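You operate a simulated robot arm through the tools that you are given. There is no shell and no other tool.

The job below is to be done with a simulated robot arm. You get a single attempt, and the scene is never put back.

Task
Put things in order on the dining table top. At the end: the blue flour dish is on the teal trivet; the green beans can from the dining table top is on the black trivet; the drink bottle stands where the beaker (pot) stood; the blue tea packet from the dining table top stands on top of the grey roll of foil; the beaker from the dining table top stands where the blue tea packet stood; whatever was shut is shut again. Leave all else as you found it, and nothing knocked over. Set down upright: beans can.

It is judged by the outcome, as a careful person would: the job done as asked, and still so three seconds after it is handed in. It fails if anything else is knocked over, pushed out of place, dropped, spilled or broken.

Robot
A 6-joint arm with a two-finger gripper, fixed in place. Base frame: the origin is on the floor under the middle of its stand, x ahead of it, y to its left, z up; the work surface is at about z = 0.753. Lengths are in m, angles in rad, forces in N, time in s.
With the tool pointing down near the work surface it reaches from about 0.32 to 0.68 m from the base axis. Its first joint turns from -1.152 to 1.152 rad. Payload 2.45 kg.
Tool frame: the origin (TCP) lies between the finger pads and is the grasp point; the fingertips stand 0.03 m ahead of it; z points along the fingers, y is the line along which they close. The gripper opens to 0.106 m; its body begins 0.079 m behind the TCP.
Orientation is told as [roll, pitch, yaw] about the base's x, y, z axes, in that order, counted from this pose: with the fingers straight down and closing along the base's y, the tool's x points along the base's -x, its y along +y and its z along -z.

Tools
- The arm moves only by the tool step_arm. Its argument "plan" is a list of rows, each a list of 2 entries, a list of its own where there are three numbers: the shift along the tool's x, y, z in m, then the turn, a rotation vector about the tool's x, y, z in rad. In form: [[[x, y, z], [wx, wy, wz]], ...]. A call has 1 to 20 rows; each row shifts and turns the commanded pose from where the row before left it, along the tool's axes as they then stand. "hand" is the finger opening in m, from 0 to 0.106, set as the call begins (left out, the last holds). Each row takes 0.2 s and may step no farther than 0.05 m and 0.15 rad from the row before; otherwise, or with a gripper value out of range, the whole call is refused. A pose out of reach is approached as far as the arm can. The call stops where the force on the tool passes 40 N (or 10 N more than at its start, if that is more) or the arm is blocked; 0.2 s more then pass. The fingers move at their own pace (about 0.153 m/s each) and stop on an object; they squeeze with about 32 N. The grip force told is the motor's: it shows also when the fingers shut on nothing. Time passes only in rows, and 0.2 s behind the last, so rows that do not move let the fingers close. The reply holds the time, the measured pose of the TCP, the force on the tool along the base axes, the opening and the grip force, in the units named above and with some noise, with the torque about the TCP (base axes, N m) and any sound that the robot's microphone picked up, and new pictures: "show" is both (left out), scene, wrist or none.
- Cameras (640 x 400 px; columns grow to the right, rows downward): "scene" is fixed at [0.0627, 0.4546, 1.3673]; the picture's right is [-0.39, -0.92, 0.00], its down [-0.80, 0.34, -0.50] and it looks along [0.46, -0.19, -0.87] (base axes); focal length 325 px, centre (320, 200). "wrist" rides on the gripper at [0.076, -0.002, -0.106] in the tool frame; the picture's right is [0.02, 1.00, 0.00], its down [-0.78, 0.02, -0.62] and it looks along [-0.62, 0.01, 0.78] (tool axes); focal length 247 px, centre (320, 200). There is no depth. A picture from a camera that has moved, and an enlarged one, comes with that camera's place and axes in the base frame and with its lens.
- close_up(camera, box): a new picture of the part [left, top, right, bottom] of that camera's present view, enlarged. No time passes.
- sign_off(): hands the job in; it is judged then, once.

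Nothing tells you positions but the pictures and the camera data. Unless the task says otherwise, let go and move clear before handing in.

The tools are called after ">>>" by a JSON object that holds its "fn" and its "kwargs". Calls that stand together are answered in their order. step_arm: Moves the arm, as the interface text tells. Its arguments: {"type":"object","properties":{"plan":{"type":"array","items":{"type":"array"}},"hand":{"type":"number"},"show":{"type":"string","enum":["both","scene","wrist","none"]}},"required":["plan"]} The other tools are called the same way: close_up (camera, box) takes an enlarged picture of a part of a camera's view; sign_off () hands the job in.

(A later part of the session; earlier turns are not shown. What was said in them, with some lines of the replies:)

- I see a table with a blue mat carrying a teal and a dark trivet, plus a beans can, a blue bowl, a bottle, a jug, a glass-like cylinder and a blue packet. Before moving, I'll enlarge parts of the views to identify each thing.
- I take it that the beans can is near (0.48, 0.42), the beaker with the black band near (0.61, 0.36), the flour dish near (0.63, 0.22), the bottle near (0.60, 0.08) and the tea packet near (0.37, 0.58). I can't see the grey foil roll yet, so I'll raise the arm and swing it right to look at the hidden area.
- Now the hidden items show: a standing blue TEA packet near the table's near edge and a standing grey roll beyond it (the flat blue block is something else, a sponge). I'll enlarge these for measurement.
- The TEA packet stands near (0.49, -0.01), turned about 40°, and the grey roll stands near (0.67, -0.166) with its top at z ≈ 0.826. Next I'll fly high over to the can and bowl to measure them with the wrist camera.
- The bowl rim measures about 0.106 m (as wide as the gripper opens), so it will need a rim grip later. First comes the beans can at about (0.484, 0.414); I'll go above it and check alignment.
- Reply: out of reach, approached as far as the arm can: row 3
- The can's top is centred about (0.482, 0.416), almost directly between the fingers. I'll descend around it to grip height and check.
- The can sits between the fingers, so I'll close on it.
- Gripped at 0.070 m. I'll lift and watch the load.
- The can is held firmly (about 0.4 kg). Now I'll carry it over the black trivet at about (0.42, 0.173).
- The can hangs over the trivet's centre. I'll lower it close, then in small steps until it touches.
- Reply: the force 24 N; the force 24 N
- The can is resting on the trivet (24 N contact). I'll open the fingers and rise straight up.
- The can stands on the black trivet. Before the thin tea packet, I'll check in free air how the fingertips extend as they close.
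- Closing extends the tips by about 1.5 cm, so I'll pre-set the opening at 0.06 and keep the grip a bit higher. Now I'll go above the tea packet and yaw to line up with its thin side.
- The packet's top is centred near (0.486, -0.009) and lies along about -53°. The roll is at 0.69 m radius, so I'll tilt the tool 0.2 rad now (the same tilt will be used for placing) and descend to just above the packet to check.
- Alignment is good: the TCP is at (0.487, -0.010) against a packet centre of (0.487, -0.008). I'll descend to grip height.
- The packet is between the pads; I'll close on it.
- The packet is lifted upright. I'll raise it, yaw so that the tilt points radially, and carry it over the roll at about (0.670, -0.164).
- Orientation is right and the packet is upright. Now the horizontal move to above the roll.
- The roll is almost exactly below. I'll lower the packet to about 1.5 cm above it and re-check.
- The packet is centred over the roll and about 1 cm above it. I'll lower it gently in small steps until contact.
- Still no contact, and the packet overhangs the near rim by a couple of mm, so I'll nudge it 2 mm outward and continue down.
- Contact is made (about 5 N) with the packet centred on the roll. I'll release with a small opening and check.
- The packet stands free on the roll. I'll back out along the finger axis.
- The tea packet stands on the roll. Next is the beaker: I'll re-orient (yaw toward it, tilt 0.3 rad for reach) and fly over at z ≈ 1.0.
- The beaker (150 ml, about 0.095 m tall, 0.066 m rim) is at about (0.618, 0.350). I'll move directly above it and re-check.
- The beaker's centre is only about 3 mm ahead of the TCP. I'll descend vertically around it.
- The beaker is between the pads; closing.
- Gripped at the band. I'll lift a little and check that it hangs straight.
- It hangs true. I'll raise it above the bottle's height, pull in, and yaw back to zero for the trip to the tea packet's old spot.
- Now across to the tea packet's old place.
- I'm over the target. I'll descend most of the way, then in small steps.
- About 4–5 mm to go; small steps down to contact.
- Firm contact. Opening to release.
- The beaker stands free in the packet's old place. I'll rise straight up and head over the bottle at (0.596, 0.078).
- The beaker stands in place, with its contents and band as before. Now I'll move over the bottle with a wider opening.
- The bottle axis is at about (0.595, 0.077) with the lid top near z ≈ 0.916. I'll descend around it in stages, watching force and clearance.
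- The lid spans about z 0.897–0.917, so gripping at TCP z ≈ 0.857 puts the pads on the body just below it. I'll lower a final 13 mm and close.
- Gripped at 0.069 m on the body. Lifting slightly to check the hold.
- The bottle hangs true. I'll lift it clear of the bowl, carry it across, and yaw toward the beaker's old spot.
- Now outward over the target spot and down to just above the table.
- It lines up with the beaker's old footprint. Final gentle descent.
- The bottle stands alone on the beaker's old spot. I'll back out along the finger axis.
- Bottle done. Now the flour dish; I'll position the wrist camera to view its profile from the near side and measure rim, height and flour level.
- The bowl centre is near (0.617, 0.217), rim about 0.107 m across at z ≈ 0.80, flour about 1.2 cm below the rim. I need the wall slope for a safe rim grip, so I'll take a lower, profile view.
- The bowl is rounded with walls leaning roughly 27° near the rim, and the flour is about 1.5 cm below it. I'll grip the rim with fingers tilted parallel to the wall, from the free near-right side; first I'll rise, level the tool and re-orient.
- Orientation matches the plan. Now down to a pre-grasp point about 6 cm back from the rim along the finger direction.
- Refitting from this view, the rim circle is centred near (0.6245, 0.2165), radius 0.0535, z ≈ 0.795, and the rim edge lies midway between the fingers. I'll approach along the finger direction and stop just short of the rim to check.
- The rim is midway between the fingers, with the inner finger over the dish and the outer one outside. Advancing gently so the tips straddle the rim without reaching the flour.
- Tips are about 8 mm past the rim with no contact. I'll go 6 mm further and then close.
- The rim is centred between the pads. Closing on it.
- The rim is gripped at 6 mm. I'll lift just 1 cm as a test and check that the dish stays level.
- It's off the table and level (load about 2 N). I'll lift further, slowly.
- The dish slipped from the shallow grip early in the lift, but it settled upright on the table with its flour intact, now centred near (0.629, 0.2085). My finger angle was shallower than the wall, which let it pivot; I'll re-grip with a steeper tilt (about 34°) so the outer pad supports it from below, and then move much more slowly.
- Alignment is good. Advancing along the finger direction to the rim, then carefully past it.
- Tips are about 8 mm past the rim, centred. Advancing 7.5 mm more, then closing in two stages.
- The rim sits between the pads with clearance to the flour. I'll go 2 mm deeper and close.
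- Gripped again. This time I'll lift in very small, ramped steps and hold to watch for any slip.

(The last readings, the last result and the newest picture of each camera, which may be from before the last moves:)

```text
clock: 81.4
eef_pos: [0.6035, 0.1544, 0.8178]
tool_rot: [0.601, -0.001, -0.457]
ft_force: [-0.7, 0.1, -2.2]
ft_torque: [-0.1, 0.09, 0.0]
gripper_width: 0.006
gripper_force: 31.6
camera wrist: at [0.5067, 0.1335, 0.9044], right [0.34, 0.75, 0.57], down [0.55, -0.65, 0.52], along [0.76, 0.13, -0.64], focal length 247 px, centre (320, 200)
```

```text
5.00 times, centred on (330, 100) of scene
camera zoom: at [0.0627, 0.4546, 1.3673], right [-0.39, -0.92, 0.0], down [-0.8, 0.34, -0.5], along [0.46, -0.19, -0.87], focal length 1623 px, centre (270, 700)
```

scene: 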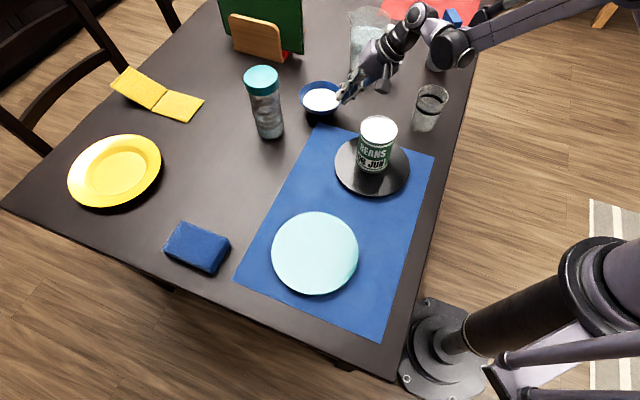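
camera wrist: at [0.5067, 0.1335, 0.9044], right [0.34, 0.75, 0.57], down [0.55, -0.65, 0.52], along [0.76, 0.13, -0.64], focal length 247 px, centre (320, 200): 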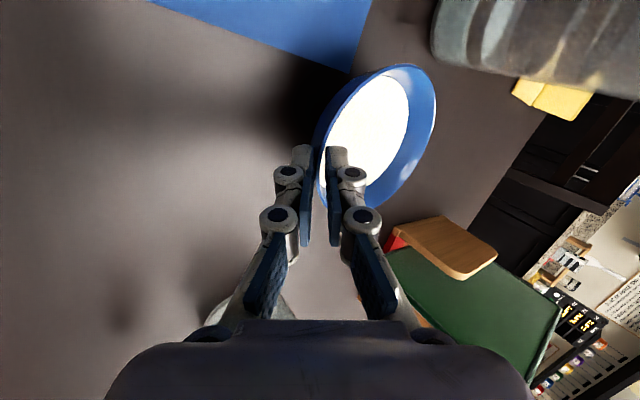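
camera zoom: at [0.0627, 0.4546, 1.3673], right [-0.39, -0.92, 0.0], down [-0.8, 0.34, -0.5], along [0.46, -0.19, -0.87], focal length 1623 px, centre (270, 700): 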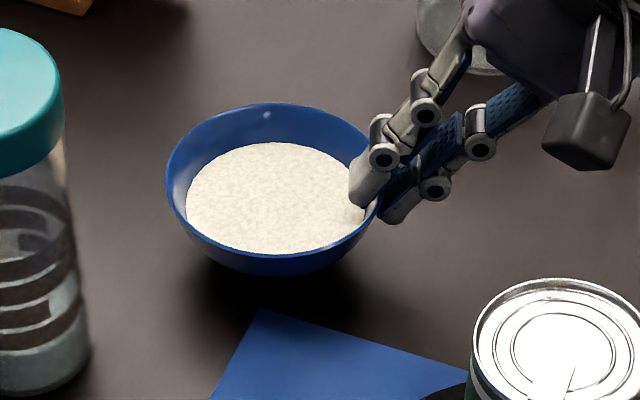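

The dish is held rigidly and level relative to the gripper. I'll keep lifting with gentle ramps.

>>> {"fn": "step_arm", "kwargs": {"plan": [[[0, 0.0011, -0.0016], [0, 0, 0]], [[0, 0.0017, -0.0025], [0, 0, 0]], [[0, 0.0023, -0.0033], [0, 0, 0]], [[0, 0.0023, -0.0033], [0, 0, 0]], [[0, 0.0023, -0.0033], [0, 0, 0]], [[0, 0.0017, -0.0025], [0, 0, 0]], [[0, 0.0011, -0.0016], [0, 0, 0]], [[0, 0, 0], [0, 0, 0]]]}}

>>> {"fn": "close_up", "kwargs": {"camera": "wrist", "box": [240, 60, 440, 220]}}

>>> {"fn": "close_up", "kwargs": {"camera": "scene", "box": [280, 50, 380, 130]}}

```text
clock: 83.2
eef_pos: [0.6039, 0.1553, 0.8377]
tool_rot: [0.603, -0.001, -0.457]
ft_force: [-0.5, -0.1, -1.0]
ft_torque: [-0.11, 0.07, 0.01]
gripper_width: 0.0062
gripper_force: 32.3
camera wrist: at [0.5066, 0.1334, 0.9263], right [0.34, 0.75, 0.57], down [0.55, -0.65, 0.52], along [0.76, 0.13, -0.64], focal length 247 px, centre (320, 200)
```

scene: 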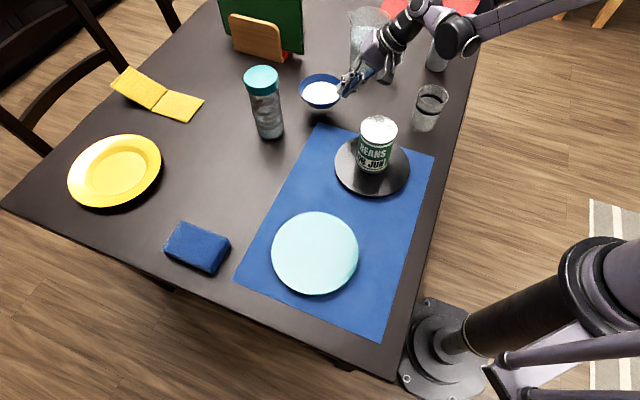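
wrist: 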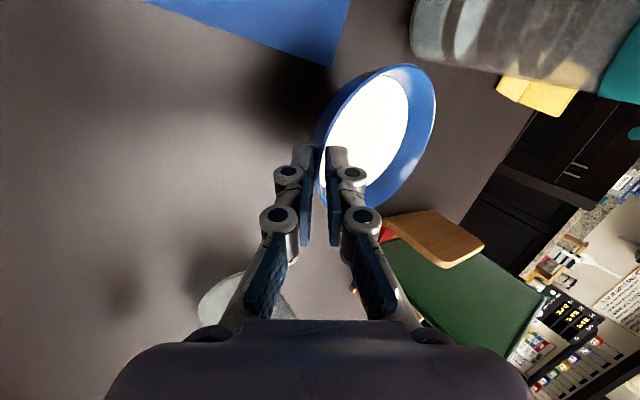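

```text
2.50 times, centred on (340, 140) of wrist
camera zoom: at [0.5066, 0.1334, 0.9263], right [0.34, 0.75, 0.57], down [0.55, -0.65, 0.52], along [0.76, 0.13, -0.64], focal length 617 px, centre (270, 350)
```

zoom: 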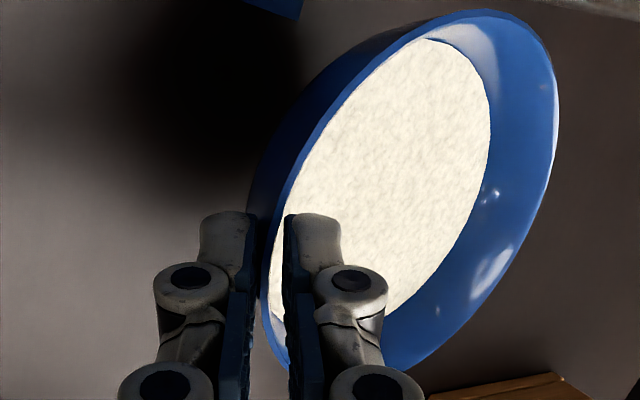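

```text
5.00 times, centred on (330, 90) of scene
camera zoom: at [0.0627, 0.4546, 1.3673], right [-0.39, -0.92, 0.0], down [-0.8, 0.34, -0.5], along [0.46, -0.19, -0.87], focal length 1623 px, centre (270, 750)
```

zoom: 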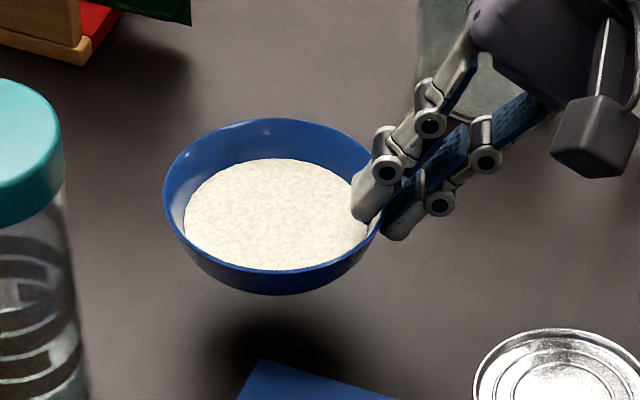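

Held firmly with no movement in the grip. Continuing the gentle lift.

>>> {"fn": "step_arm", "kwargs": {"plan": [[[0, 0.0011, -0.0016], [0, 0, 0]], [[0, 0.0023, -0.0033], [0, 0, 0]], [[0, 0.0028, -0.0041], [0, 0, 0]], [[0, 0.0028, -0.0041], [0, 0, 0]], [[0, 0.0028, -0.0041], [0, 0, 0]], [[0, 0.0028, -0.0041], [0, 0, 0]], [[0, 0.0028, -0.0041], [0, 0, 0]], [[0, 0.0023, -0.0033], [0, 0, 0]], [[0, 0.0017, -0.0025], [0, 0, 0]], [[0, 0, 0], [0, 0, 0]]]}}

>>> {"fn": "close_up", "kwargs": {"camera": "wrist", "box": [240, 60, 440, 220]}}

```text
clock: 85.4
eef_pos: [0.6029, 0.1543, 0.8766]
tool_rot: [0.601, -0.001, -0.456]
ft_force: [-0.7, -0.1, -1.1]
ft_torque: [-0.14, 0.05, 0.03]
gripper_width: 0.0061
gripper_force: 32.0
camera wrist: at [0.5067, 0.1332, 0.9639], right [0.34, 0.75, 0.57], down [0.55, -0.65, 0.52], along [0.76, 0.13, -0.64], focal length 247 px, centre (320, 200)
```

scene: 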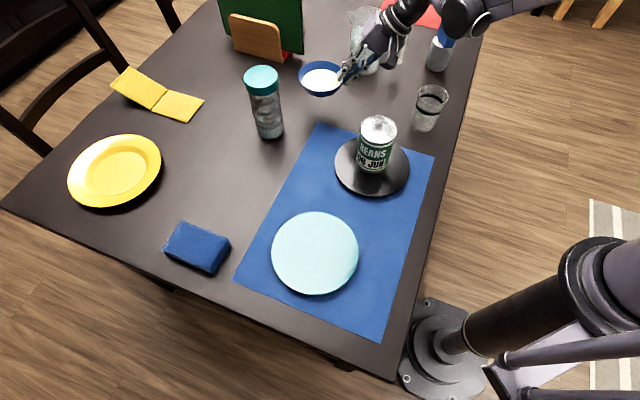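
wrist: 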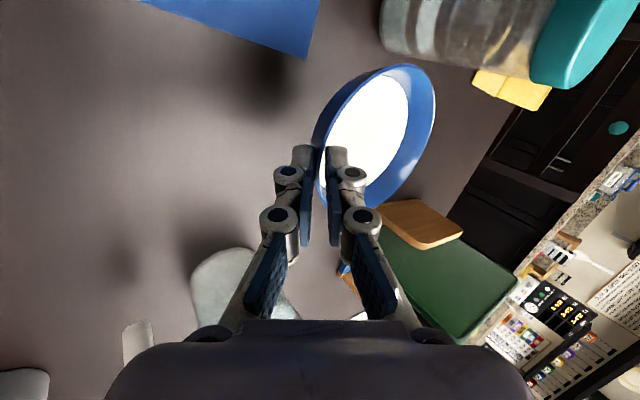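

```text
2.50 times, centred on (340, 140) of wrist
camera zoom: at [0.5067, 0.1332, 0.9639], right [0.34, 0.75, 0.57], down [0.55, -0.65, 0.52], along [0.76, 0.13, -0.64], focal length 617 px, centre (270, 350)
```

zoom: 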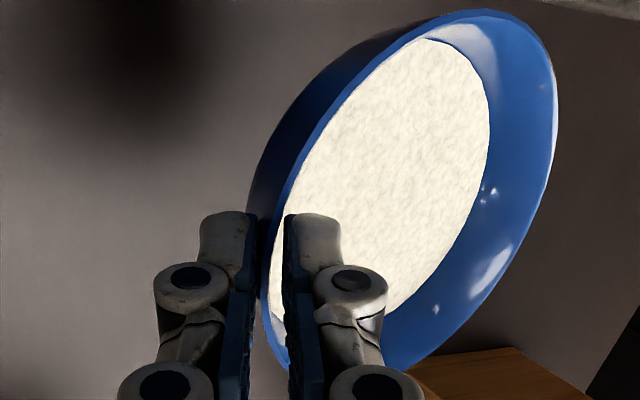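

Still rock-solid. Now I'll slowly rotate and move the dish along a path that keeps it clear of the bottle and can.

>>> {"fn": "step_arm", "kwargs": {"plan": [[[0.0011, 0.0002, 0.0001], [0, 0.0169, -0.0248]], [[0.0021, 0.0005, 0.0003], [0, 0.0339, -0.0495]], [[0.0026, 0.0007, 0.0005], [0, 0.0423, -0.0619]], [[0.0027, 0.0008, 0.0006], [0, 0.0452, -0.066]], [[0.0026, 0.0011, 0.0007], [0, 0.0452, -0.066]], [[0.0023, 0.0012, 0.0008], [0, 0.0423, -0.0619]], [[0.0017, 0.001, 0.0007], [0, 0.0313, -0.0458]], [[0, 0, 0], [0, 0, 0]]]}}

>>> {"fn": "close_up", "kwargs": {"camera": "wrist", "box": [240, 60, 440, 220]}}

```text
clock: 87.2
eef_pos: [0.5908, 0.1662, 0.8765]
tool_rot: [0.601, -0.002, 0.001]
ft_force: [-0.6, 0.3, -1.4]
ft_torque: [-0.11, 0.01, -0.02]
gripper_width: 0.006
gripper_force: 32.1
camera wrist: at [0.5131, 0.104, 0.9636], right [-0.02, 0.82, 0.57], down [0.78, -0.34, 0.52], along [0.62, 0.45, -0.64], focal length 247 px, centre (320, 200)
```

scene: 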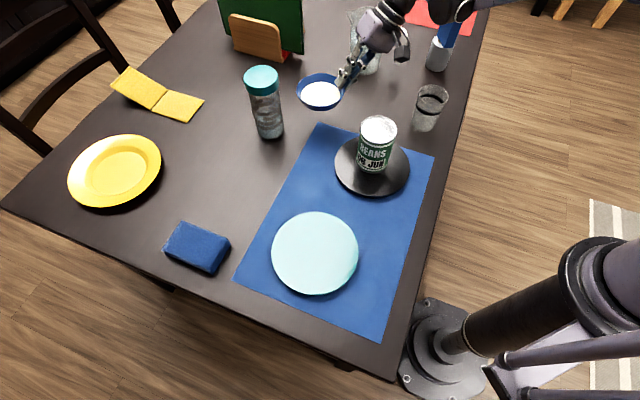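
wrist: 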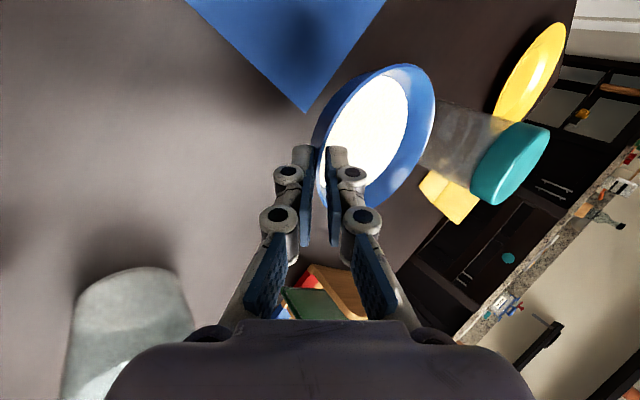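

```text
2.50 times, centred on (340, 140) of wrist
camera zoom: at [0.5131, 0.104, 0.9636], right [-0.02, 0.82, 0.57], down [0.78, -0.34, 0.52], along [0.62, 0.45, -0.64], focal length 617 px, centre (270, 350)
```

zoom: 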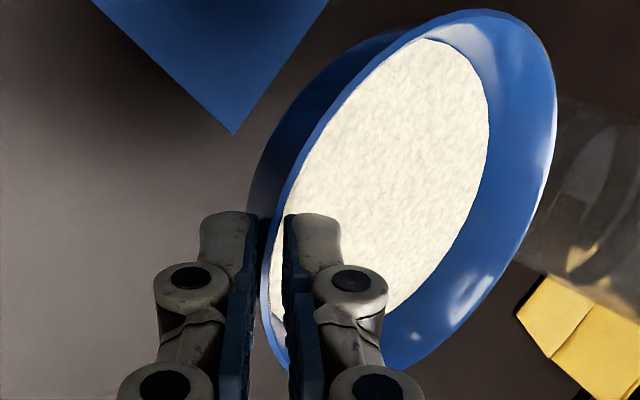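

No change in the grip. Continuing the slow arc.

>>> {"fn": "step_arm", "kwargs": {"plan": [[[0.0033, 0.0022, 0.0015], [0, 0.0226, -0.033]], [[0.0051, 0.0038, 0.0026], [0, 0.0367, -0.0536]], [[0.0054, 0.0046, 0.0032], [0, 0.0412, -0.0602]], [[0.005, 0.005, 0.0034], [0, 0.0412, -0.0602]], [[0.0046, 0.0052, 0.0036], [0, 0.0412, -0.0602]], [[0.0036, 0.0049, 0.0033], [0, 0.0367, -0.0536]], [[0.0024, 0.0037, 0.0025], [0, 0.0265, -0.0388]], [[0, 0, 0], [0, 0, 0]]]}}

>>> {"fn": "step_arm", "kwargs": {"plan": [[[0.0015, 0.0038, 0.0026], [0, 0.0123, -0.018]], [[0.003, 0.0076, 0.0052], [0, 0.0246, -0.036]], [[0.0026, 0.0077, 0.0053], [0, 0.0246, -0.036]], [[0.0022, 0.0078, 0.0053], [0, 0.0246, -0.036]], [[0.0018, 0.0078, 0.0054], [0, 0.0246, -0.036]], [[0.0013, 0.0079, 0.0054], [0, 0.0246, -0.036]], [[0.0009, 0.0079, 0.0054], [0, 0.0246, -0.036]], [[0.0005, 0.0079, 0.0054], [0, 0.0246, -0.036]], [[0.0001, 0.004, 0.0027], [0, 0.0123, -0.018]], [[0, 0, 0], [0, 0, 0]]]}}

>>> {"fn": "close_up", "kwargs": {"camera": "wrist", "box": [240, 60, 440, 220]}}

>>> {"fn": "close_up", "kwargs": {"camera": "scene", "box": [240, 60, 440, 200]}}

```text
clock: 89.0
eef_pos: [0.5549, 0.1955, 0.8763]
tool_rot: [0.601, -0.002, 0.434]
ft_force: [0.5, 0.4, -1.7]
ft_torque: [-0.17, -0.04, -0.04]
gripper_width: 0.0059
gripper_force: 31.8
camera wrist: at [0.5102, 0.1076, 0.9637], right [-0.37, 0.74, 0.56], down [0.85, 0.02, 0.52], along [0.37, 0.67, -0.64], focal length 247 px, centre (320, 200)
```

scene: 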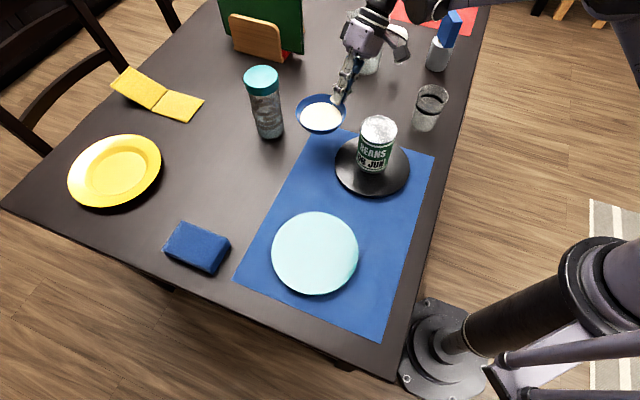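
wrist: 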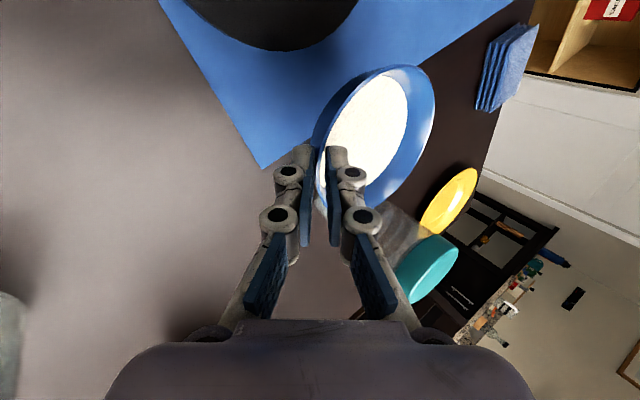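

```text
clock: 91.2
eef_pos: [0.5006, 0.2517, 0.8755]
tool_rot: [0.598, -0.002, 0.784]
ft_force: [-0.3, 0.4, -2.5]
ft_torque: [-0.06, -0.07, 0.02]
gripper_width: 0.0061
gripper_force: 31.5
camera wrist: at [0.489, 0.1536, 0.9637], right [-0.6, 0.57, 0.56], down [0.79, 0.31, 0.52], along [0.12, 0.76, -0.64], focal length 247 px, centre (320, 200)
```

scene: 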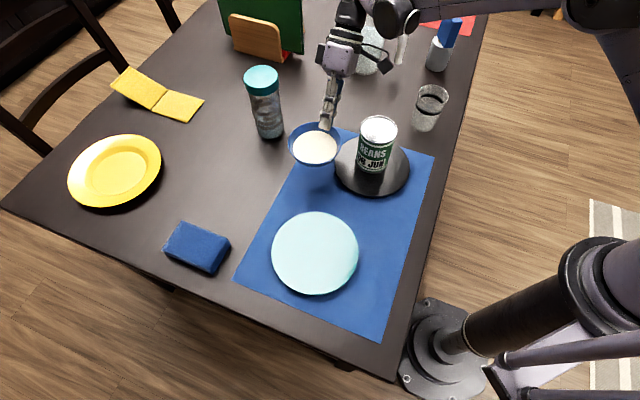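
wrist: 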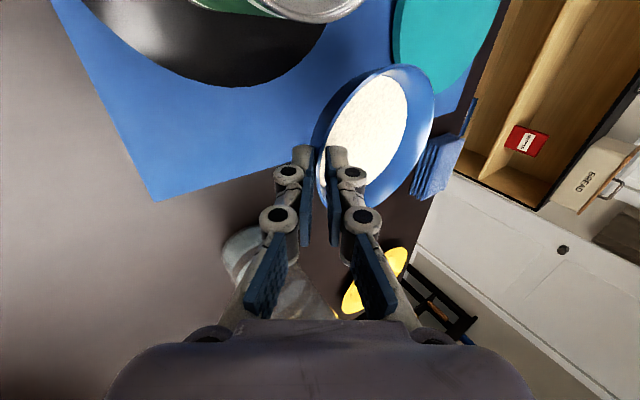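

```text
2.50 times, centred on (340, 140) of wrist
camera zoom: at [0.489, 0.1536, 0.9637], right [-0.6, 0.57, 0.56], down [0.79, 0.31, 0.52], along [0.12, 0.76, -0.64], focal length 617 px, centre (270, 350)
```

zoom: 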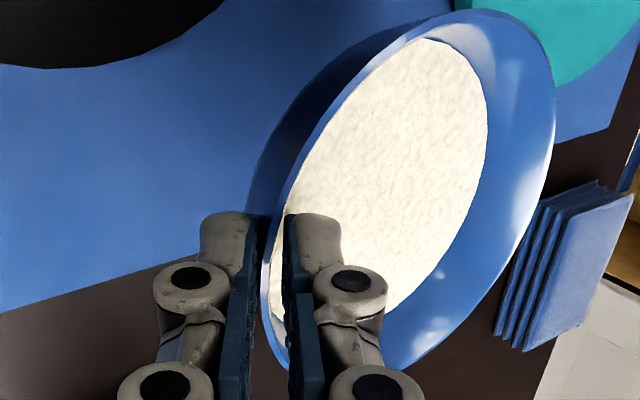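

```text
2.86 times, centred on (340, 130) of scene
camera zoom: at [0.0627, 0.4546, 1.3673], right [-0.39, -0.92, 0.0], down [-0.8, 0.34, -0.5], along [0.46, -0.19, -0.87], focal length 928 px, centre (263, 400)
```

zoom: 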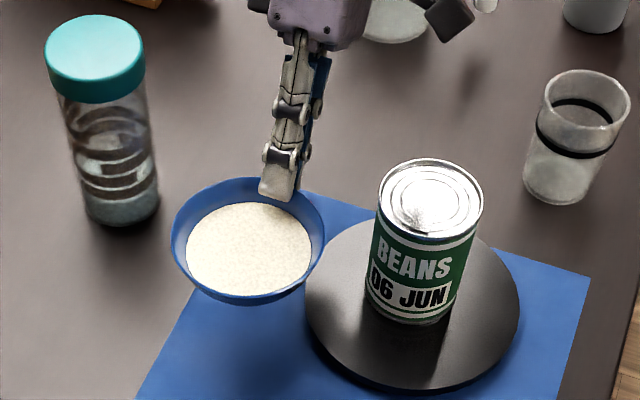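

The dish is level and clear of everything. Now a slow straight run to above the teal trivet.

>>> {"fn": "step_arm", "kwargs": {"plan": [[[0.0019, 0.004, 0.0027], [0, 0, 0]], [[0.0038, 0.008, 0.0055], [0, 0, 0]], [[0.0038, 0.008, 0.0055], [0, 0, 0]], [[0.0038, 0.008, 0.0055], [0, 0, 0]], [[0.0038, 0.008, 0.0055], [0, 0, 0]], [[0.0038, 0.008, 0.0055], [0, 0, 0]], [[0.0038, 0.008, 0.0055], [0, 0, 0]], [[0.0038, 0.008, 0.0055], [0, 0, 0]], [[0.0038, 0.008, 0.0055], [0, 0, 0]], [[0.0019, 0.004, 0.0027], [0, 0, 0]], [[0, 0, 0], [0, 0, 0]]]}}

>>> {"fn": "close_up", "kwargs": {"camera": "scene", "box": [220, 100, 440, 280]}}

```text
clock: 93.6
eef_pos: [0.4159, 0.2885, 0.8764]
tool_rot: [0.599, -0.004, 0.782]
ft_force: [-1.2, 0.6, -1.8]
ft_torque: [-0.13, -0.12, -0.01]
gripper_width: 0.0058
gripper_force: 32.2
camera wrist: at [0.4032, 0.1909, 0.9639], right [-0.6, 0.57, 0.56], down [0.79, 0.31, 0.52], along [0.12, 0.76, -0.64], focal length 247 px, centre (320, 200)
```

scene: 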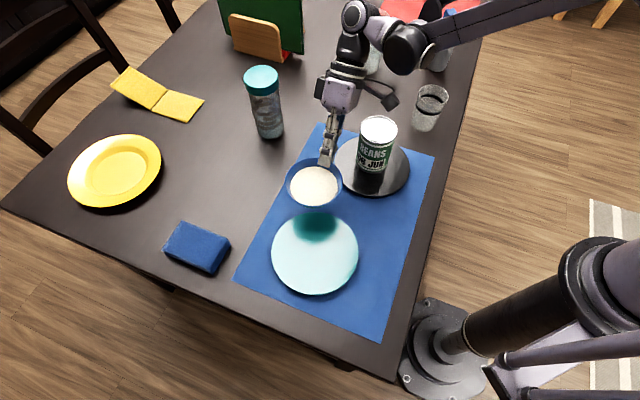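
wrist: 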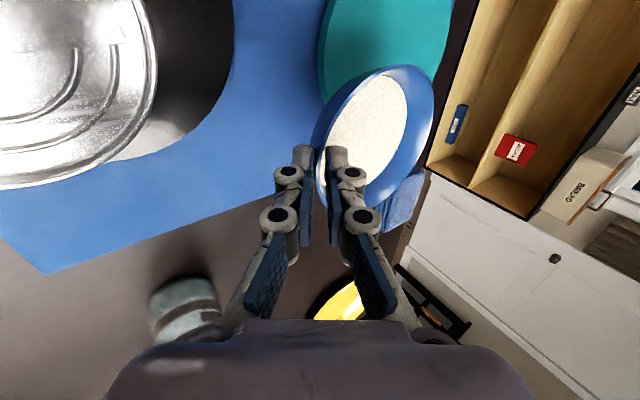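

```text
2.22 times, centred on (330, 190) of scene
camera zoom: at [0.0627, 0.4546, 1.3673], right [-0.39, -0.92, 0.0], down [-0.8, 0.34, -0.5], along [0.46, -0.19, -0.87], focal length 721 px, centre (298, 222)
```

zoom: 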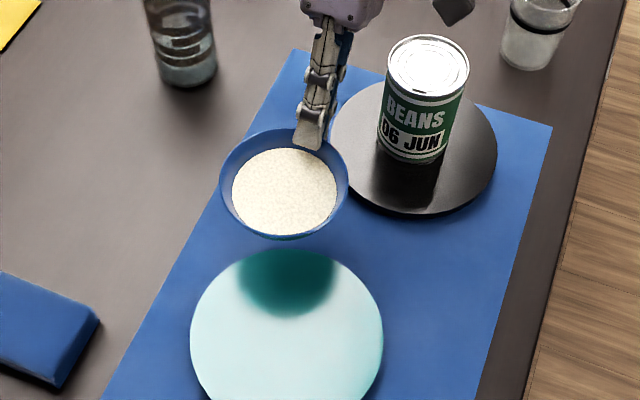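

Halfway there and stable. Continuing to above the trivet's centre.

>>> {"fn": "step_arm", "kwargs": {"plan": [[[0.0019, 0.004, 0.0028], [0, 0, 0]], [[0.0038, 0.0081, 0.0055], [0, 0, 0]], [[0.0038, 0.0081, 0.0055], [0, 0, 0]], [[0.0038, 0.0081, 0.0055], [0, 0, 0]], [[0.0038, 0.0081, 0.0055], [0, 0, 0]], [[0.0038, 0.0081, 0.0055], [0, 0, 0]], [[0.0038, 0.0081, 0.0055], [0, 0, 0]], [[0.0038, 0.0081, 0.0055], [0, 0, 0]], [[0.0038, 0.0081, 0.0055], [0, 0, 0]], [[0.0038, 0.0081, 0.0055], [0, 0, 0]], [[0.0019, 0.004, 0.0028], [0, 0, 0]], [[0, 0, 0], [0, 0, 0]]]}}

>>> {"fn": "close_up", "kwargs": {"camera": "scene", "box": [220, 140, 440, 320]}}

>>> {"fn": "close_up", "kwargs": {"camera": "wrist", "box": [240, 20, 480, 220]}}

```text
clock: 96.2
eef_pos: [0.3193, 0.3315, 0.8754]
tool_rot: [0.598, -0.002, 0.781]
ft_force: [0.0, 0.2, -2.3]
ft_torque: [-0.12, -0.09, 0.03]
gripper_width: 0.0061
gripper_force: 32.0
camera wrist: at [0.3072, 0.2338, 0.9636], right [-0.6, 0.57, 0.56], down [0.79, 0.31, 0.52], along [0.12, 0.76, -0.64], focal length 247 px, centre (320, 200)
```

scene: 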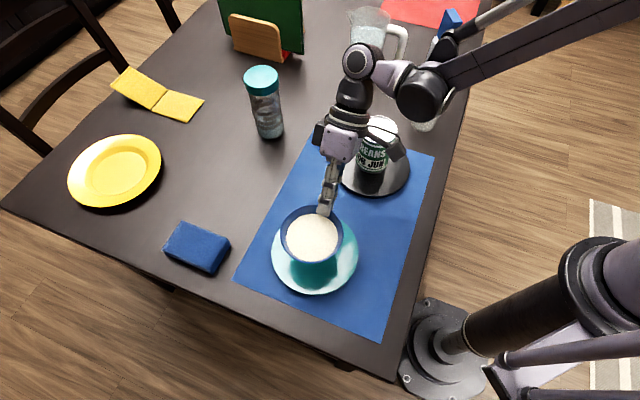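
wrist: 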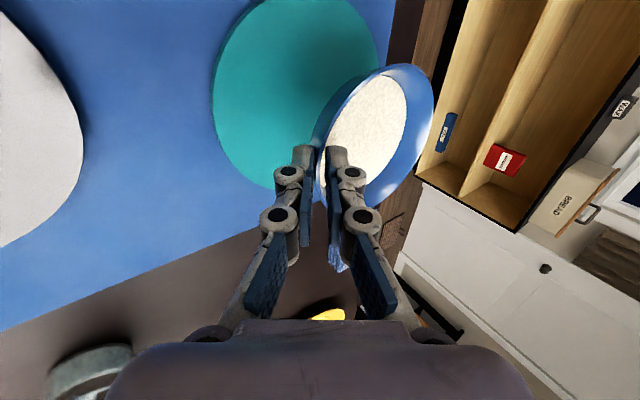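

```text
2.22 times, centred on (330, 230) of scene
camera zoom: at [0.0627, 0.4546, 1.3673], right [-0.39, -0.92, 0.0], down [-0.8, 0.34, -0.5], along [0.46, -0.19, -0.87], focal length 721 px, centre (298, 133)
```

zoom: 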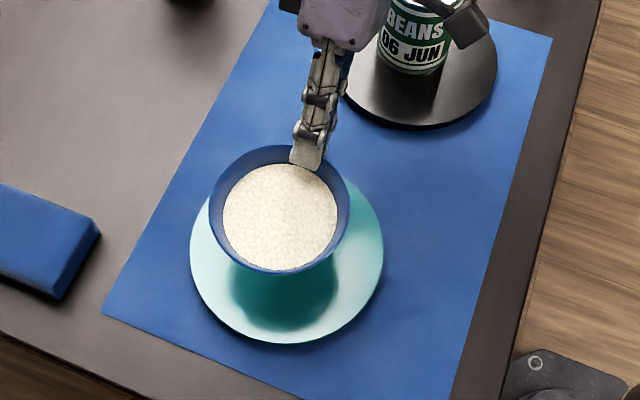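

```text
2.00 times, centred on (360, 120) of wrist
camera zoom: at [0.3072, 0.2338, 0.9636], right [-0.6, 0.57, 0.56], down [0.79, 0.31, 0.52], along [0.12, 0.76, -0.64], focal length 494 px, centre (240, 360)
```

zoom: 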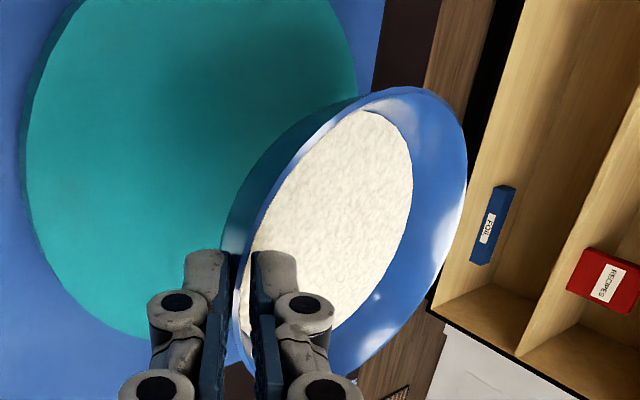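

The dish is centred over the teal trivet (estimate (0.278, 0.374)). Now lowering slowly.

>>> {"fn": "step_arm", "kwargs": {"plan": [[[0, -0.0011, 0.0016], [0, 0, 0]], [[0, -0.0023, 0.0033], [0, 0, 0]], [[0, -0.0023, 0.0033], [0, 0, 0]], [[0, -0.0023, 0.0033], [0, 0, 0]], [[0, -0.0023, 0.0033], [0, 0, 0]], [[0, -0.0023, 0.0033], [0, 0, 0]], [[0, -0.0023, 0.0033], [0, 0, 0]], [[0, -0.0023, 0.0033], [0, 0, 0]], [[0, -0.0023, 0.0033], [0, 0, 0]], [[0, -0.0023, 0.0033], [0, 0, 0]], [[0, -0.0011, 0.0016], [0, 0, 0]], [[0, 0, 0], [0, 0, 0]]]}}

>>> {"fn": "close_up", "kwargs": {"camera": "scene", "box": [240, 170, 400, 310]}}

```text
clock: 98.8
eef_pos: [0.3188, 0.3308, 0.8355]
tool_rot: [0.599, -0.002, 0.781]
ft_force: [0.0, 0.1, -0.4]
ft_torque: [-0.08, -0.09, -0.02]
gripper_width: 0.0061
gripper_force: 31.9
camera wrist: at [0.3075, 0.2338, 0.9234], right [-0.6, 0.57, 0.56], down [0.79, 0.31, 0.52], along [0.12, 0.76, -0.64], focal length 247 px, centre (320, 200)
```

scene: 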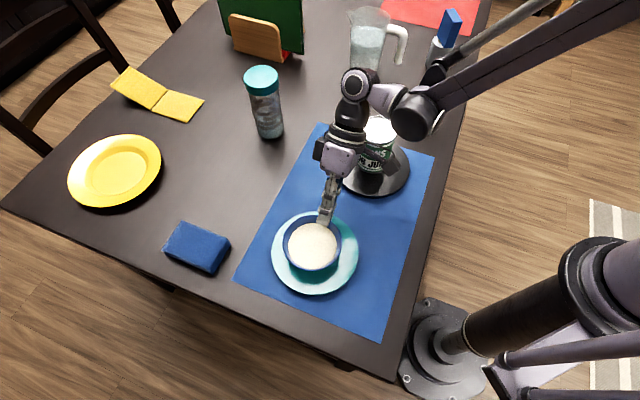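
wrist: 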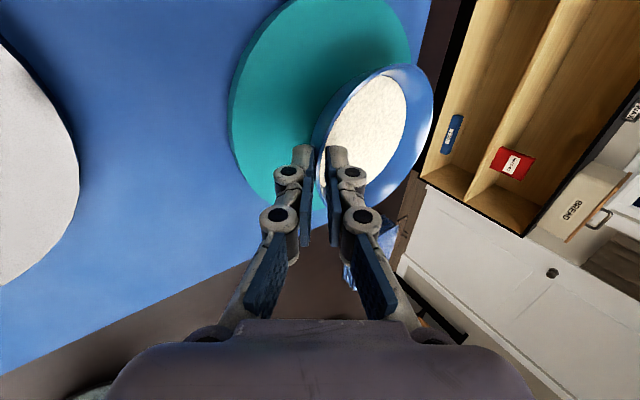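

```text
2.86 times, centred on (320, 240) of scene
camera zoom: at [0.0627, 0.4546, 1.3673], right [-0.39, -0.92, 0.0], down [-0.8, 0.34, -0.5], along [0.46, -0.19, -0.87], focal length 928 px, centre (320, 86)
```

zoom: 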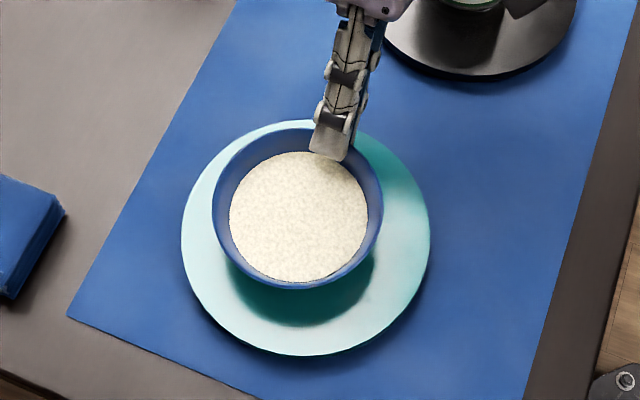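

Nearly down and well centred. Final small steps to contact.

>>> {"fn": "step_arm", "kwargs": {"plan": [[[0, -0.0011, 0.0016], [0, 0, 0]], [[0, -0.0011, 0.0016], [0, 0, 0]], [[0, -0.0011, 0.0016], [0, 0, 0]], [[0, 0, 0], [0, 0, 0]]], "show": "none"}}

>>> {"fn": "step_arm", "kwargs": {"plan": [[[0, -0.0009, 0.0012], [0, 0, 0]], [[0, 0, 0], [0, 0, 0]]], "show": "none"}}

>>> {"fn": "step_arm", "kwargs": {"plan": [[[0, -0.0009, 0.0012], [0, 0, 0]], [[0, 0, 0], [0, 0, 0]]]}}

>>> {"fn": "close_up", "kwargs": {"camera": "scene", "box": [240, 170, 400, 310]}}

>>> {"fn": "close_up", "kwargs": {"camera": "wrist", "box": [240, 20, 480, 220]}}

```text
clock: 99.8
eef_pos: [0.3189, 0.3314, 0.8305]
tool_rot: [0.6, -0.002, 0.782]
ft_force: [1.1, -1.0, 0.5]
ft_torque: [0.13, 0.03, -0.04]
gripper_width: 0.0061
gripper_force: 31.9
```

```text
clock: 100.4
eef_pos: [0.3208, 0.3312, 0.829]
tool_rot: [0.601, -0.001, 0.781]
ft_force: [1.5, -1.3, 5.6]
ft_torque: [0.27, -0.07, -0.07]
gripper_width: 0.0057
gripper_force: 31.8
```

```text
clock: 101.0
eef_pos: [0.3191, 0.3305, 0.8276]
tool_rot: [0.6, -0.004, 0.781]
ft_force: [8.5, -7.0, 21.4]
ft_torque: [0.46, -0.08, -0.18]
gripper_width: 0.0061
gripper_force: 32.1
camera wrist: at [0.308, 0.2332, 0.9151], right [-0.6, 0.57, 0.56], down [0.79, 0.31, 0.52], along [0.12, 0.76, -0.64], focal length 247 px, centre (320, 200)
```

scene: 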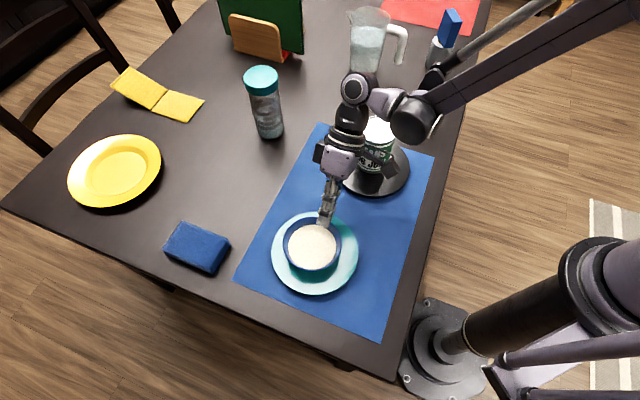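
wrist: 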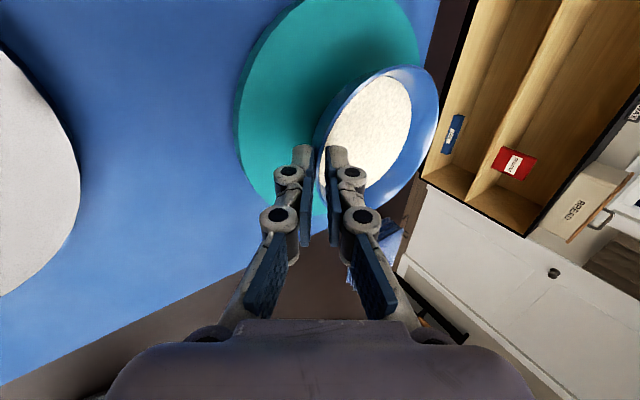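

```text
2.86 times, centred on (320, 240) of scene
camera zoom: at [0.0627, 0.4542, 1.3674], right [-0.39, -0.92, 0.0], down [-0.8, 0.34, -0.5], along [0.46, -0.19, -0.87], focal length 928 px, centre (320, 86)
```

zoom: 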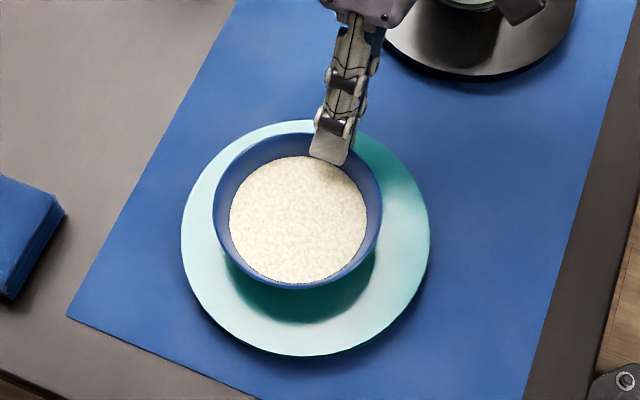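

```text
2.00 times, centred on (360, 120) of wrist
camera zoom: at [0.308, 0.2332, 0.9151], right [-0.6, 0.57, 0.56], down [0.79, 0.31, 0.52], along [0.12, 0.76, -0.64], focal length 494 px, centre (240, 360)
```

zoom: 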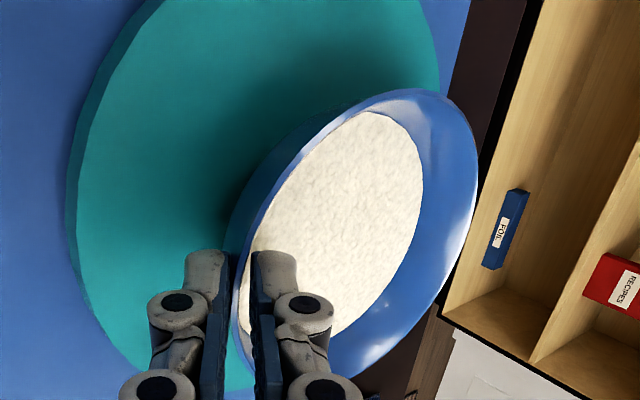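

It's in firm contact, a bit over-pressed, so I'll ease up 1.5 mm to keep it level and then release slightly.

>>> {"fn": "step_arm", "kwargs": {"plan": [[[0, 0.0009, -0.0012], [0, 0, 0]], [[0, 0, 0], [0, 0, 0]]], "show": "none"}}

>>> {"fn": "step_arm", "kwargs": {"plan": [[[0, 0, 0], [0, 0, 0]], [[0, 0, 0], [0, 0, 0]], [[0, 0, 0], [0, 0, 0]]], "hand": 0.024}}

>>> {"fn": "close_up", "kwargs": {"camera": "scene", "box": [240, 170, 400, 310]}}

>>> {"fn": "close_up", "kwargs": {"camera": "wrist", "box": [240, 20, 480, 220]}}

```text
clock: 101.6
eef_pos: [0.3191, 0.3314, 0.8283]
tool_rot: [0.599, -0.002, 0.785]
ft_force: [0.1, -0.1, -2.2]
ft_torque: [-0.11, -0.06, -0.01]
gripper_width: 0.006
gripper_force: 32.0
```

```text
clock: 102.4
eef_pos: [0.3194, 0.3314, 0.8288]
tool_rot: [0.598, 0.0, 0.782]
ft_force: [0.4, 0.7, 0.2]
ft_torque: [-0.01, -0.01, -0.03]
gripper_width: 0.0241
gripper_force: 0.0
camera wrist: at [0.3076, 0.2337, 0.9163], right [-0.6, 0.57, 0.56], down [0.79, 0.31, 0.52], along [0.12, 0.76, -0.64], focal length 247 px, centre (320, 200)
```

scene: 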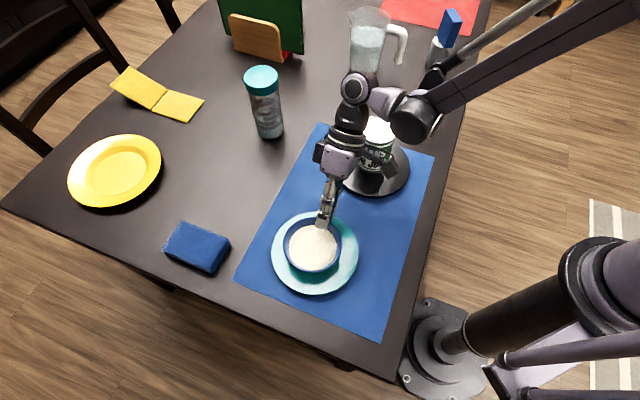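
wrist: 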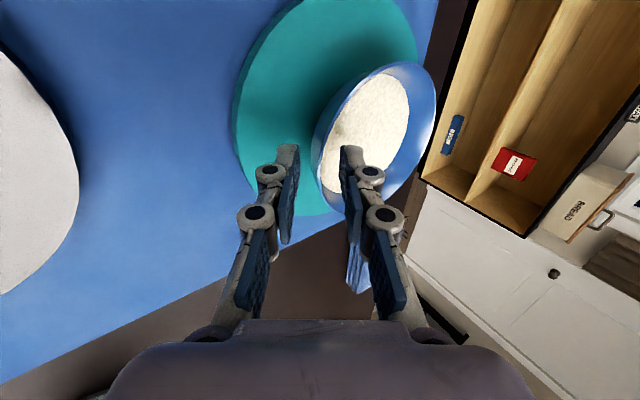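

```text
2.86 times, centred on (320, 240) of scene
camera zoom: at [0.0627, 0.4546, 1.3673], right [-0.39, -0.92, 0.0], down [-0.8, 0.34, -0.5], along [0.46, -0.19, -0.87], focal length 928 px, centre (320, 86)
```

zoom: 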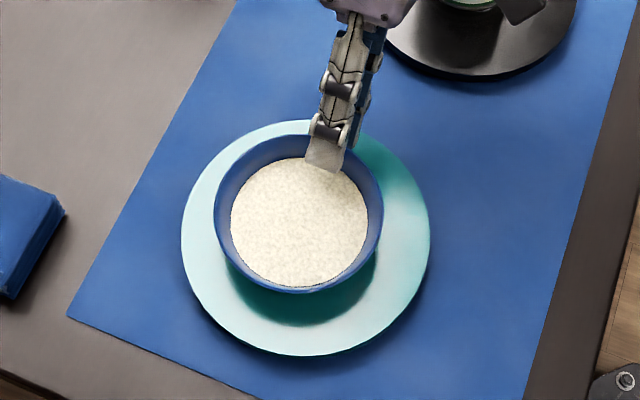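

```text
2.00 times, centred on (360, 120) of wrist
camera zoom: at [0.3076, 0.2337, 0.9163], right [-0.6, 0.57, 0.56], down [0.79, 0.31, 0.52], along [0.12, 0.76, -0.64], focal length 494 px, centre (240, 360)
```

zoom: 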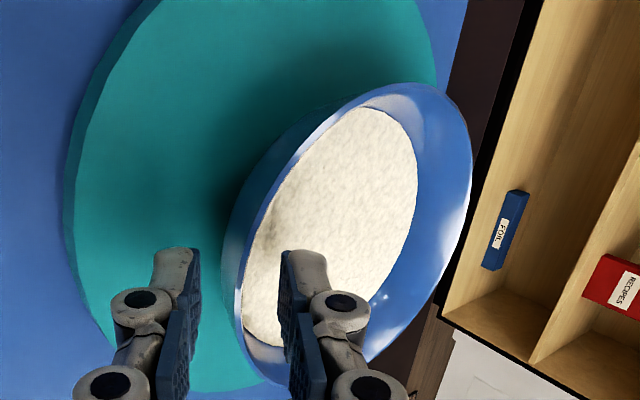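

The dish rests on the trivet and the rim is free between the fingers. I'll back out along the finger axis and then rise.

>>> {"fn": "step_arm", "kwargs": {"plan": [[[0, 0, -0.008], [0, 0, 0]], [[0, 0, -0.015], [0, 0, 0]], [[0, 0, -0.02], [0, 0, 0]], [[0, 0, -0.025], [0, 0, 0]], [[0, 0.0226, -0.033], [0, 0, 0]], [[0, 0.0226, -0.033], [0, 0, 0]], [[0, 0.0226, -0.033], [0, 0, 0]], [[0, 0, 0], [0, 0, 0]]]}}

>>> {"fn": "close_up", "kwargs": {"camera": "scene", "box": [220, 140, 440, 320]}}

```text
clock: 104.2
eef_pos: [0.3459, 0.3048, 1.0042]
tool_rot: [0.598, -0.002, 0.782]
ft_force: [0.1, 0.6, 0.2]
ft_torque: [0.0, -0.01, 0.01]
gripper_width: 0.0241
gripper_force: 0.1
camera wrist: at [0.334, 0.2069, 1.0926], right [-0.6, 0.57, 0.56], down [0.79, 0.31, 0.52], along [0.12, 0.76, -0.64], focal length 247 px, centre (320, 200)
```

scene: 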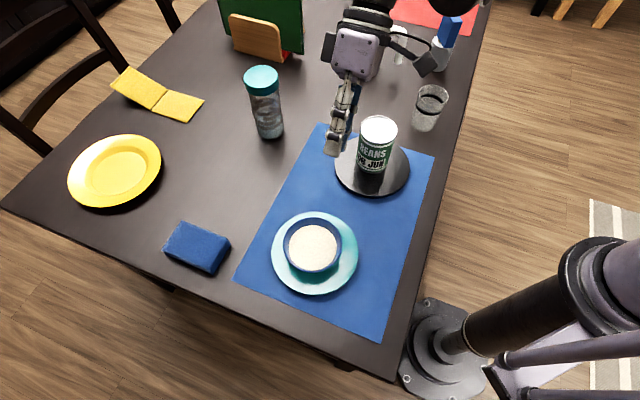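
wrist: 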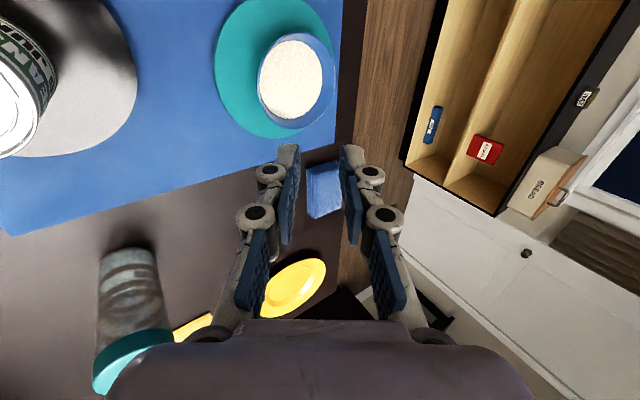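

```text
2.22 times, centred on (330, 230) of scene
camera zoom: at [0.0627, 0.4546, 1.3673], right [-0.39, -0.92, 0.0], down [-0.8, 0.34, -0.5], along [0.46, -0.19, -0.87], focal length 721 px, centre (298, 133)
```

zoom: 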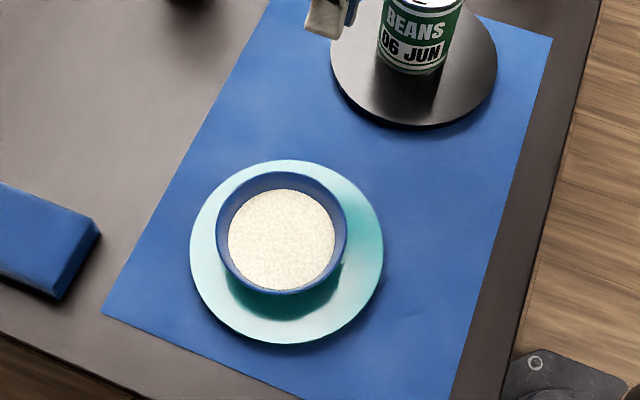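

The dish sits level and centred on the teal trivet. I'll level the tool, move it clear, and inspect the whole scene before handing in.

>>> {"fn": "step_arm", "kwargs": {"plan": [[[0, 0.0226, -0.033], [0, 0, 0]], [[0, 0.0226, -0.033], [0, 0, 0]], [[0, 0, 0], [0.15, 0, 0]], [[0, 0, 0], [0.15, 0, 0]], [[0, 0, 0], [0.15, 0, 0]], [[0, 0, 0], [0.15, 0, 0]], [[0, 0, 0], [0, 0, 0.13]], [[0, 0, 0], [0, 0, 0.13]], [[0, 0, 0], [0, 0, 0.13]], [[0, 0, 0], [0, 0, 0.13]], [[0, 0, 0], [0, 0, 0.13]], [[0, 0, 0], [0, 0, 0.13]], [[0, -0.05, 0], [0, 0, 0]], [[0, -0.05, 0], [0, 0, 0]], [[0, -0.05, 0], [0, 0, 0]], [[0, -0.05, 0], [0, 0, 0]], [[0, -0.05, 0], [0, 0, 0]], [[0, -0.05, 0], [0, 0, 0]], [[0, -0.05, 0], [0, 0, 0]], [[0, -0.05, 0], [0, 0, 0]]]}}

>>> {"fn": "close_up", "kwargs": {"camera": "scene", "box": [220, 0, 500, 180]}}

>>> {"fn": "close_up", "kwargs": {"camera": "scene", "box": [220, 140, 460, 320]}}

>>> {"fn": "close_up", "kwargs": {"camera": "scene", "box": [380, 0, 500, 140]}}

```text
clock: 108.4
eef_pos: [0.3483, -0.0959, 1.0825]
tool_rot: [0.004, -0.001, 0.005]
ft_force: [-0.3, -0.5, 0.2]
ft_torque: [0.0, -0.01, 0.0]
gripper_width: 0.0239
gripper_force: 0.1
camera wrist: at [0.27, -0.0986, 1.1906], right [-0.02, 1.0, 0.0], down [0.78, 0.02, 0.62], along [0.62, 0.02, -0.78], focal length 247 px, centre (320, 200)
```

scene: 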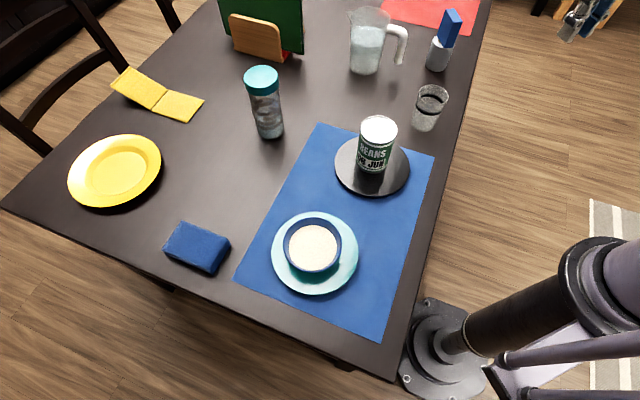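
wrist: 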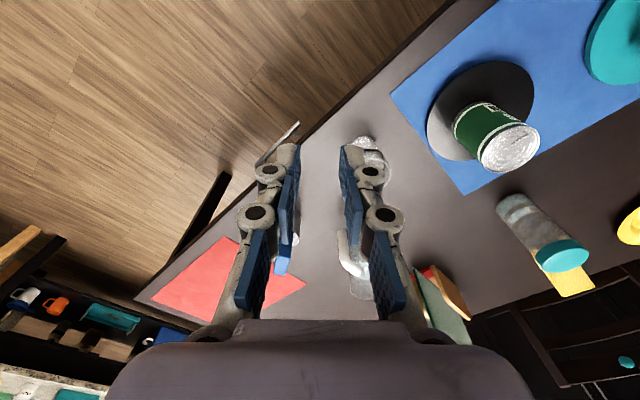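

```text
2.22 times, centred on (360, 90) of scene
camera zoom: at [0.0627, 0.4546, 1.3673], right [-0.39, -0.92, 0.0], down [-0.8, 0.34, -0.5], along [0.46, -0.19, -0.87], focal length 721 px, centre (231, 444)
```

zoom: 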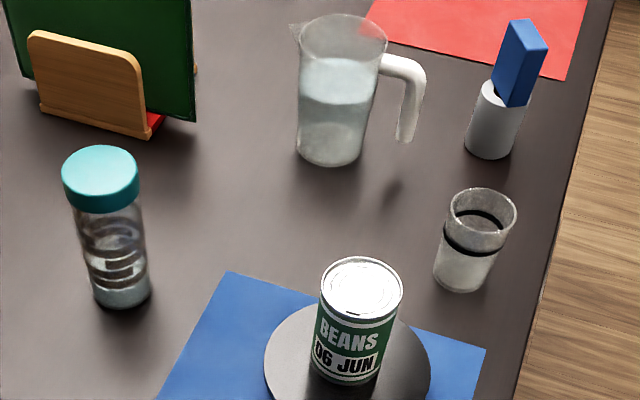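

```text
2.22 times, centred on (340, 230) of scene
camera zoom: at [0.0627, 0.4546, 1.3673], right [-0.39, -0.92, 0.0], down [-0.8, 0.34, -0.5], along [0.46, -0.19, -0.87], focal length 721 px, centre (276, 133)
```

zoom: 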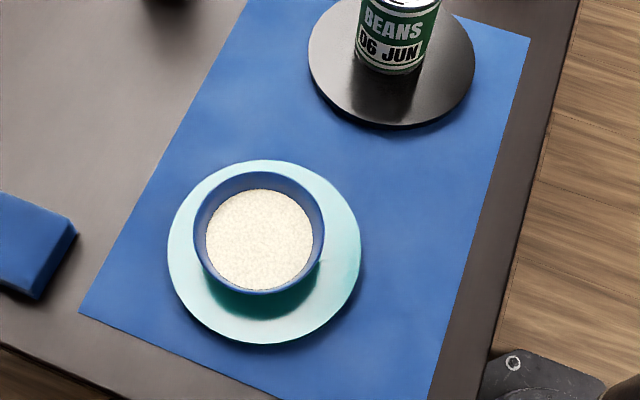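

```text
2.86 times, centred on (440, 70) of scene
camera zoom: at [0.0627, 0.4546, 1.3673], right [-0.39, -0.92, 0.0], down [-0.8, 0.34, -0.5], along [0.46, -0.19, -0.87], focal length 928 px, centre (-23, 571)
```

zoom: 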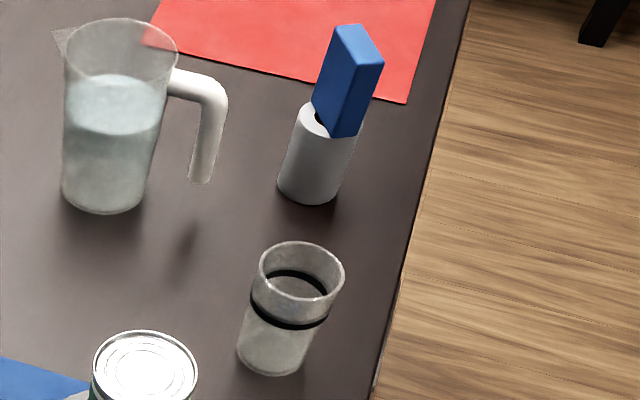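

Everything is in place:
- The flour dish is on the teal trivet.
- The beans can stands upright on the black trivet.
- The bottle is on the beaker's old spot.
- The tea packet stands on the grey roll.
- The beaker is on the packet's old spot.

The jug, plate, sponge, cloth, book and drawer are where they were. The gripper is empty and clear, so I'm handing in.

>>> {"fn": "sign_off", "kwargs": {}}

```text
The job is handed in.
```

I finished the job and handed it in; the last pictures show everything where you asked.

- **Flour dish:** it sits level on the teal trivet with its flour still in it. On my first try at lifting it, it slipped out of the grip and fell back onto the table, at most a few centimetres. It landed upright with no flour visible on the table, about 1 cm from where it had stood. I then gripped it again and carried it over slowly.
- **Beans can:** it stands upright near the middle of the black trivet.
- **Drink bottle:** it stands where the beaker stood, with its lid on.
- **Blue tea packet:** it stands on top of the grey roll.
- **Beaker:** it stands where the tea packet stood, within about 5 mm. I took "the beaker" to be the glass marked 150 ML with the black band, not the jug with the handle.

I opened nothing, so the drawer is still shut. From the pictures, everything else is where it was and nothing is knocked over. The gripper is empty and clear of the table.
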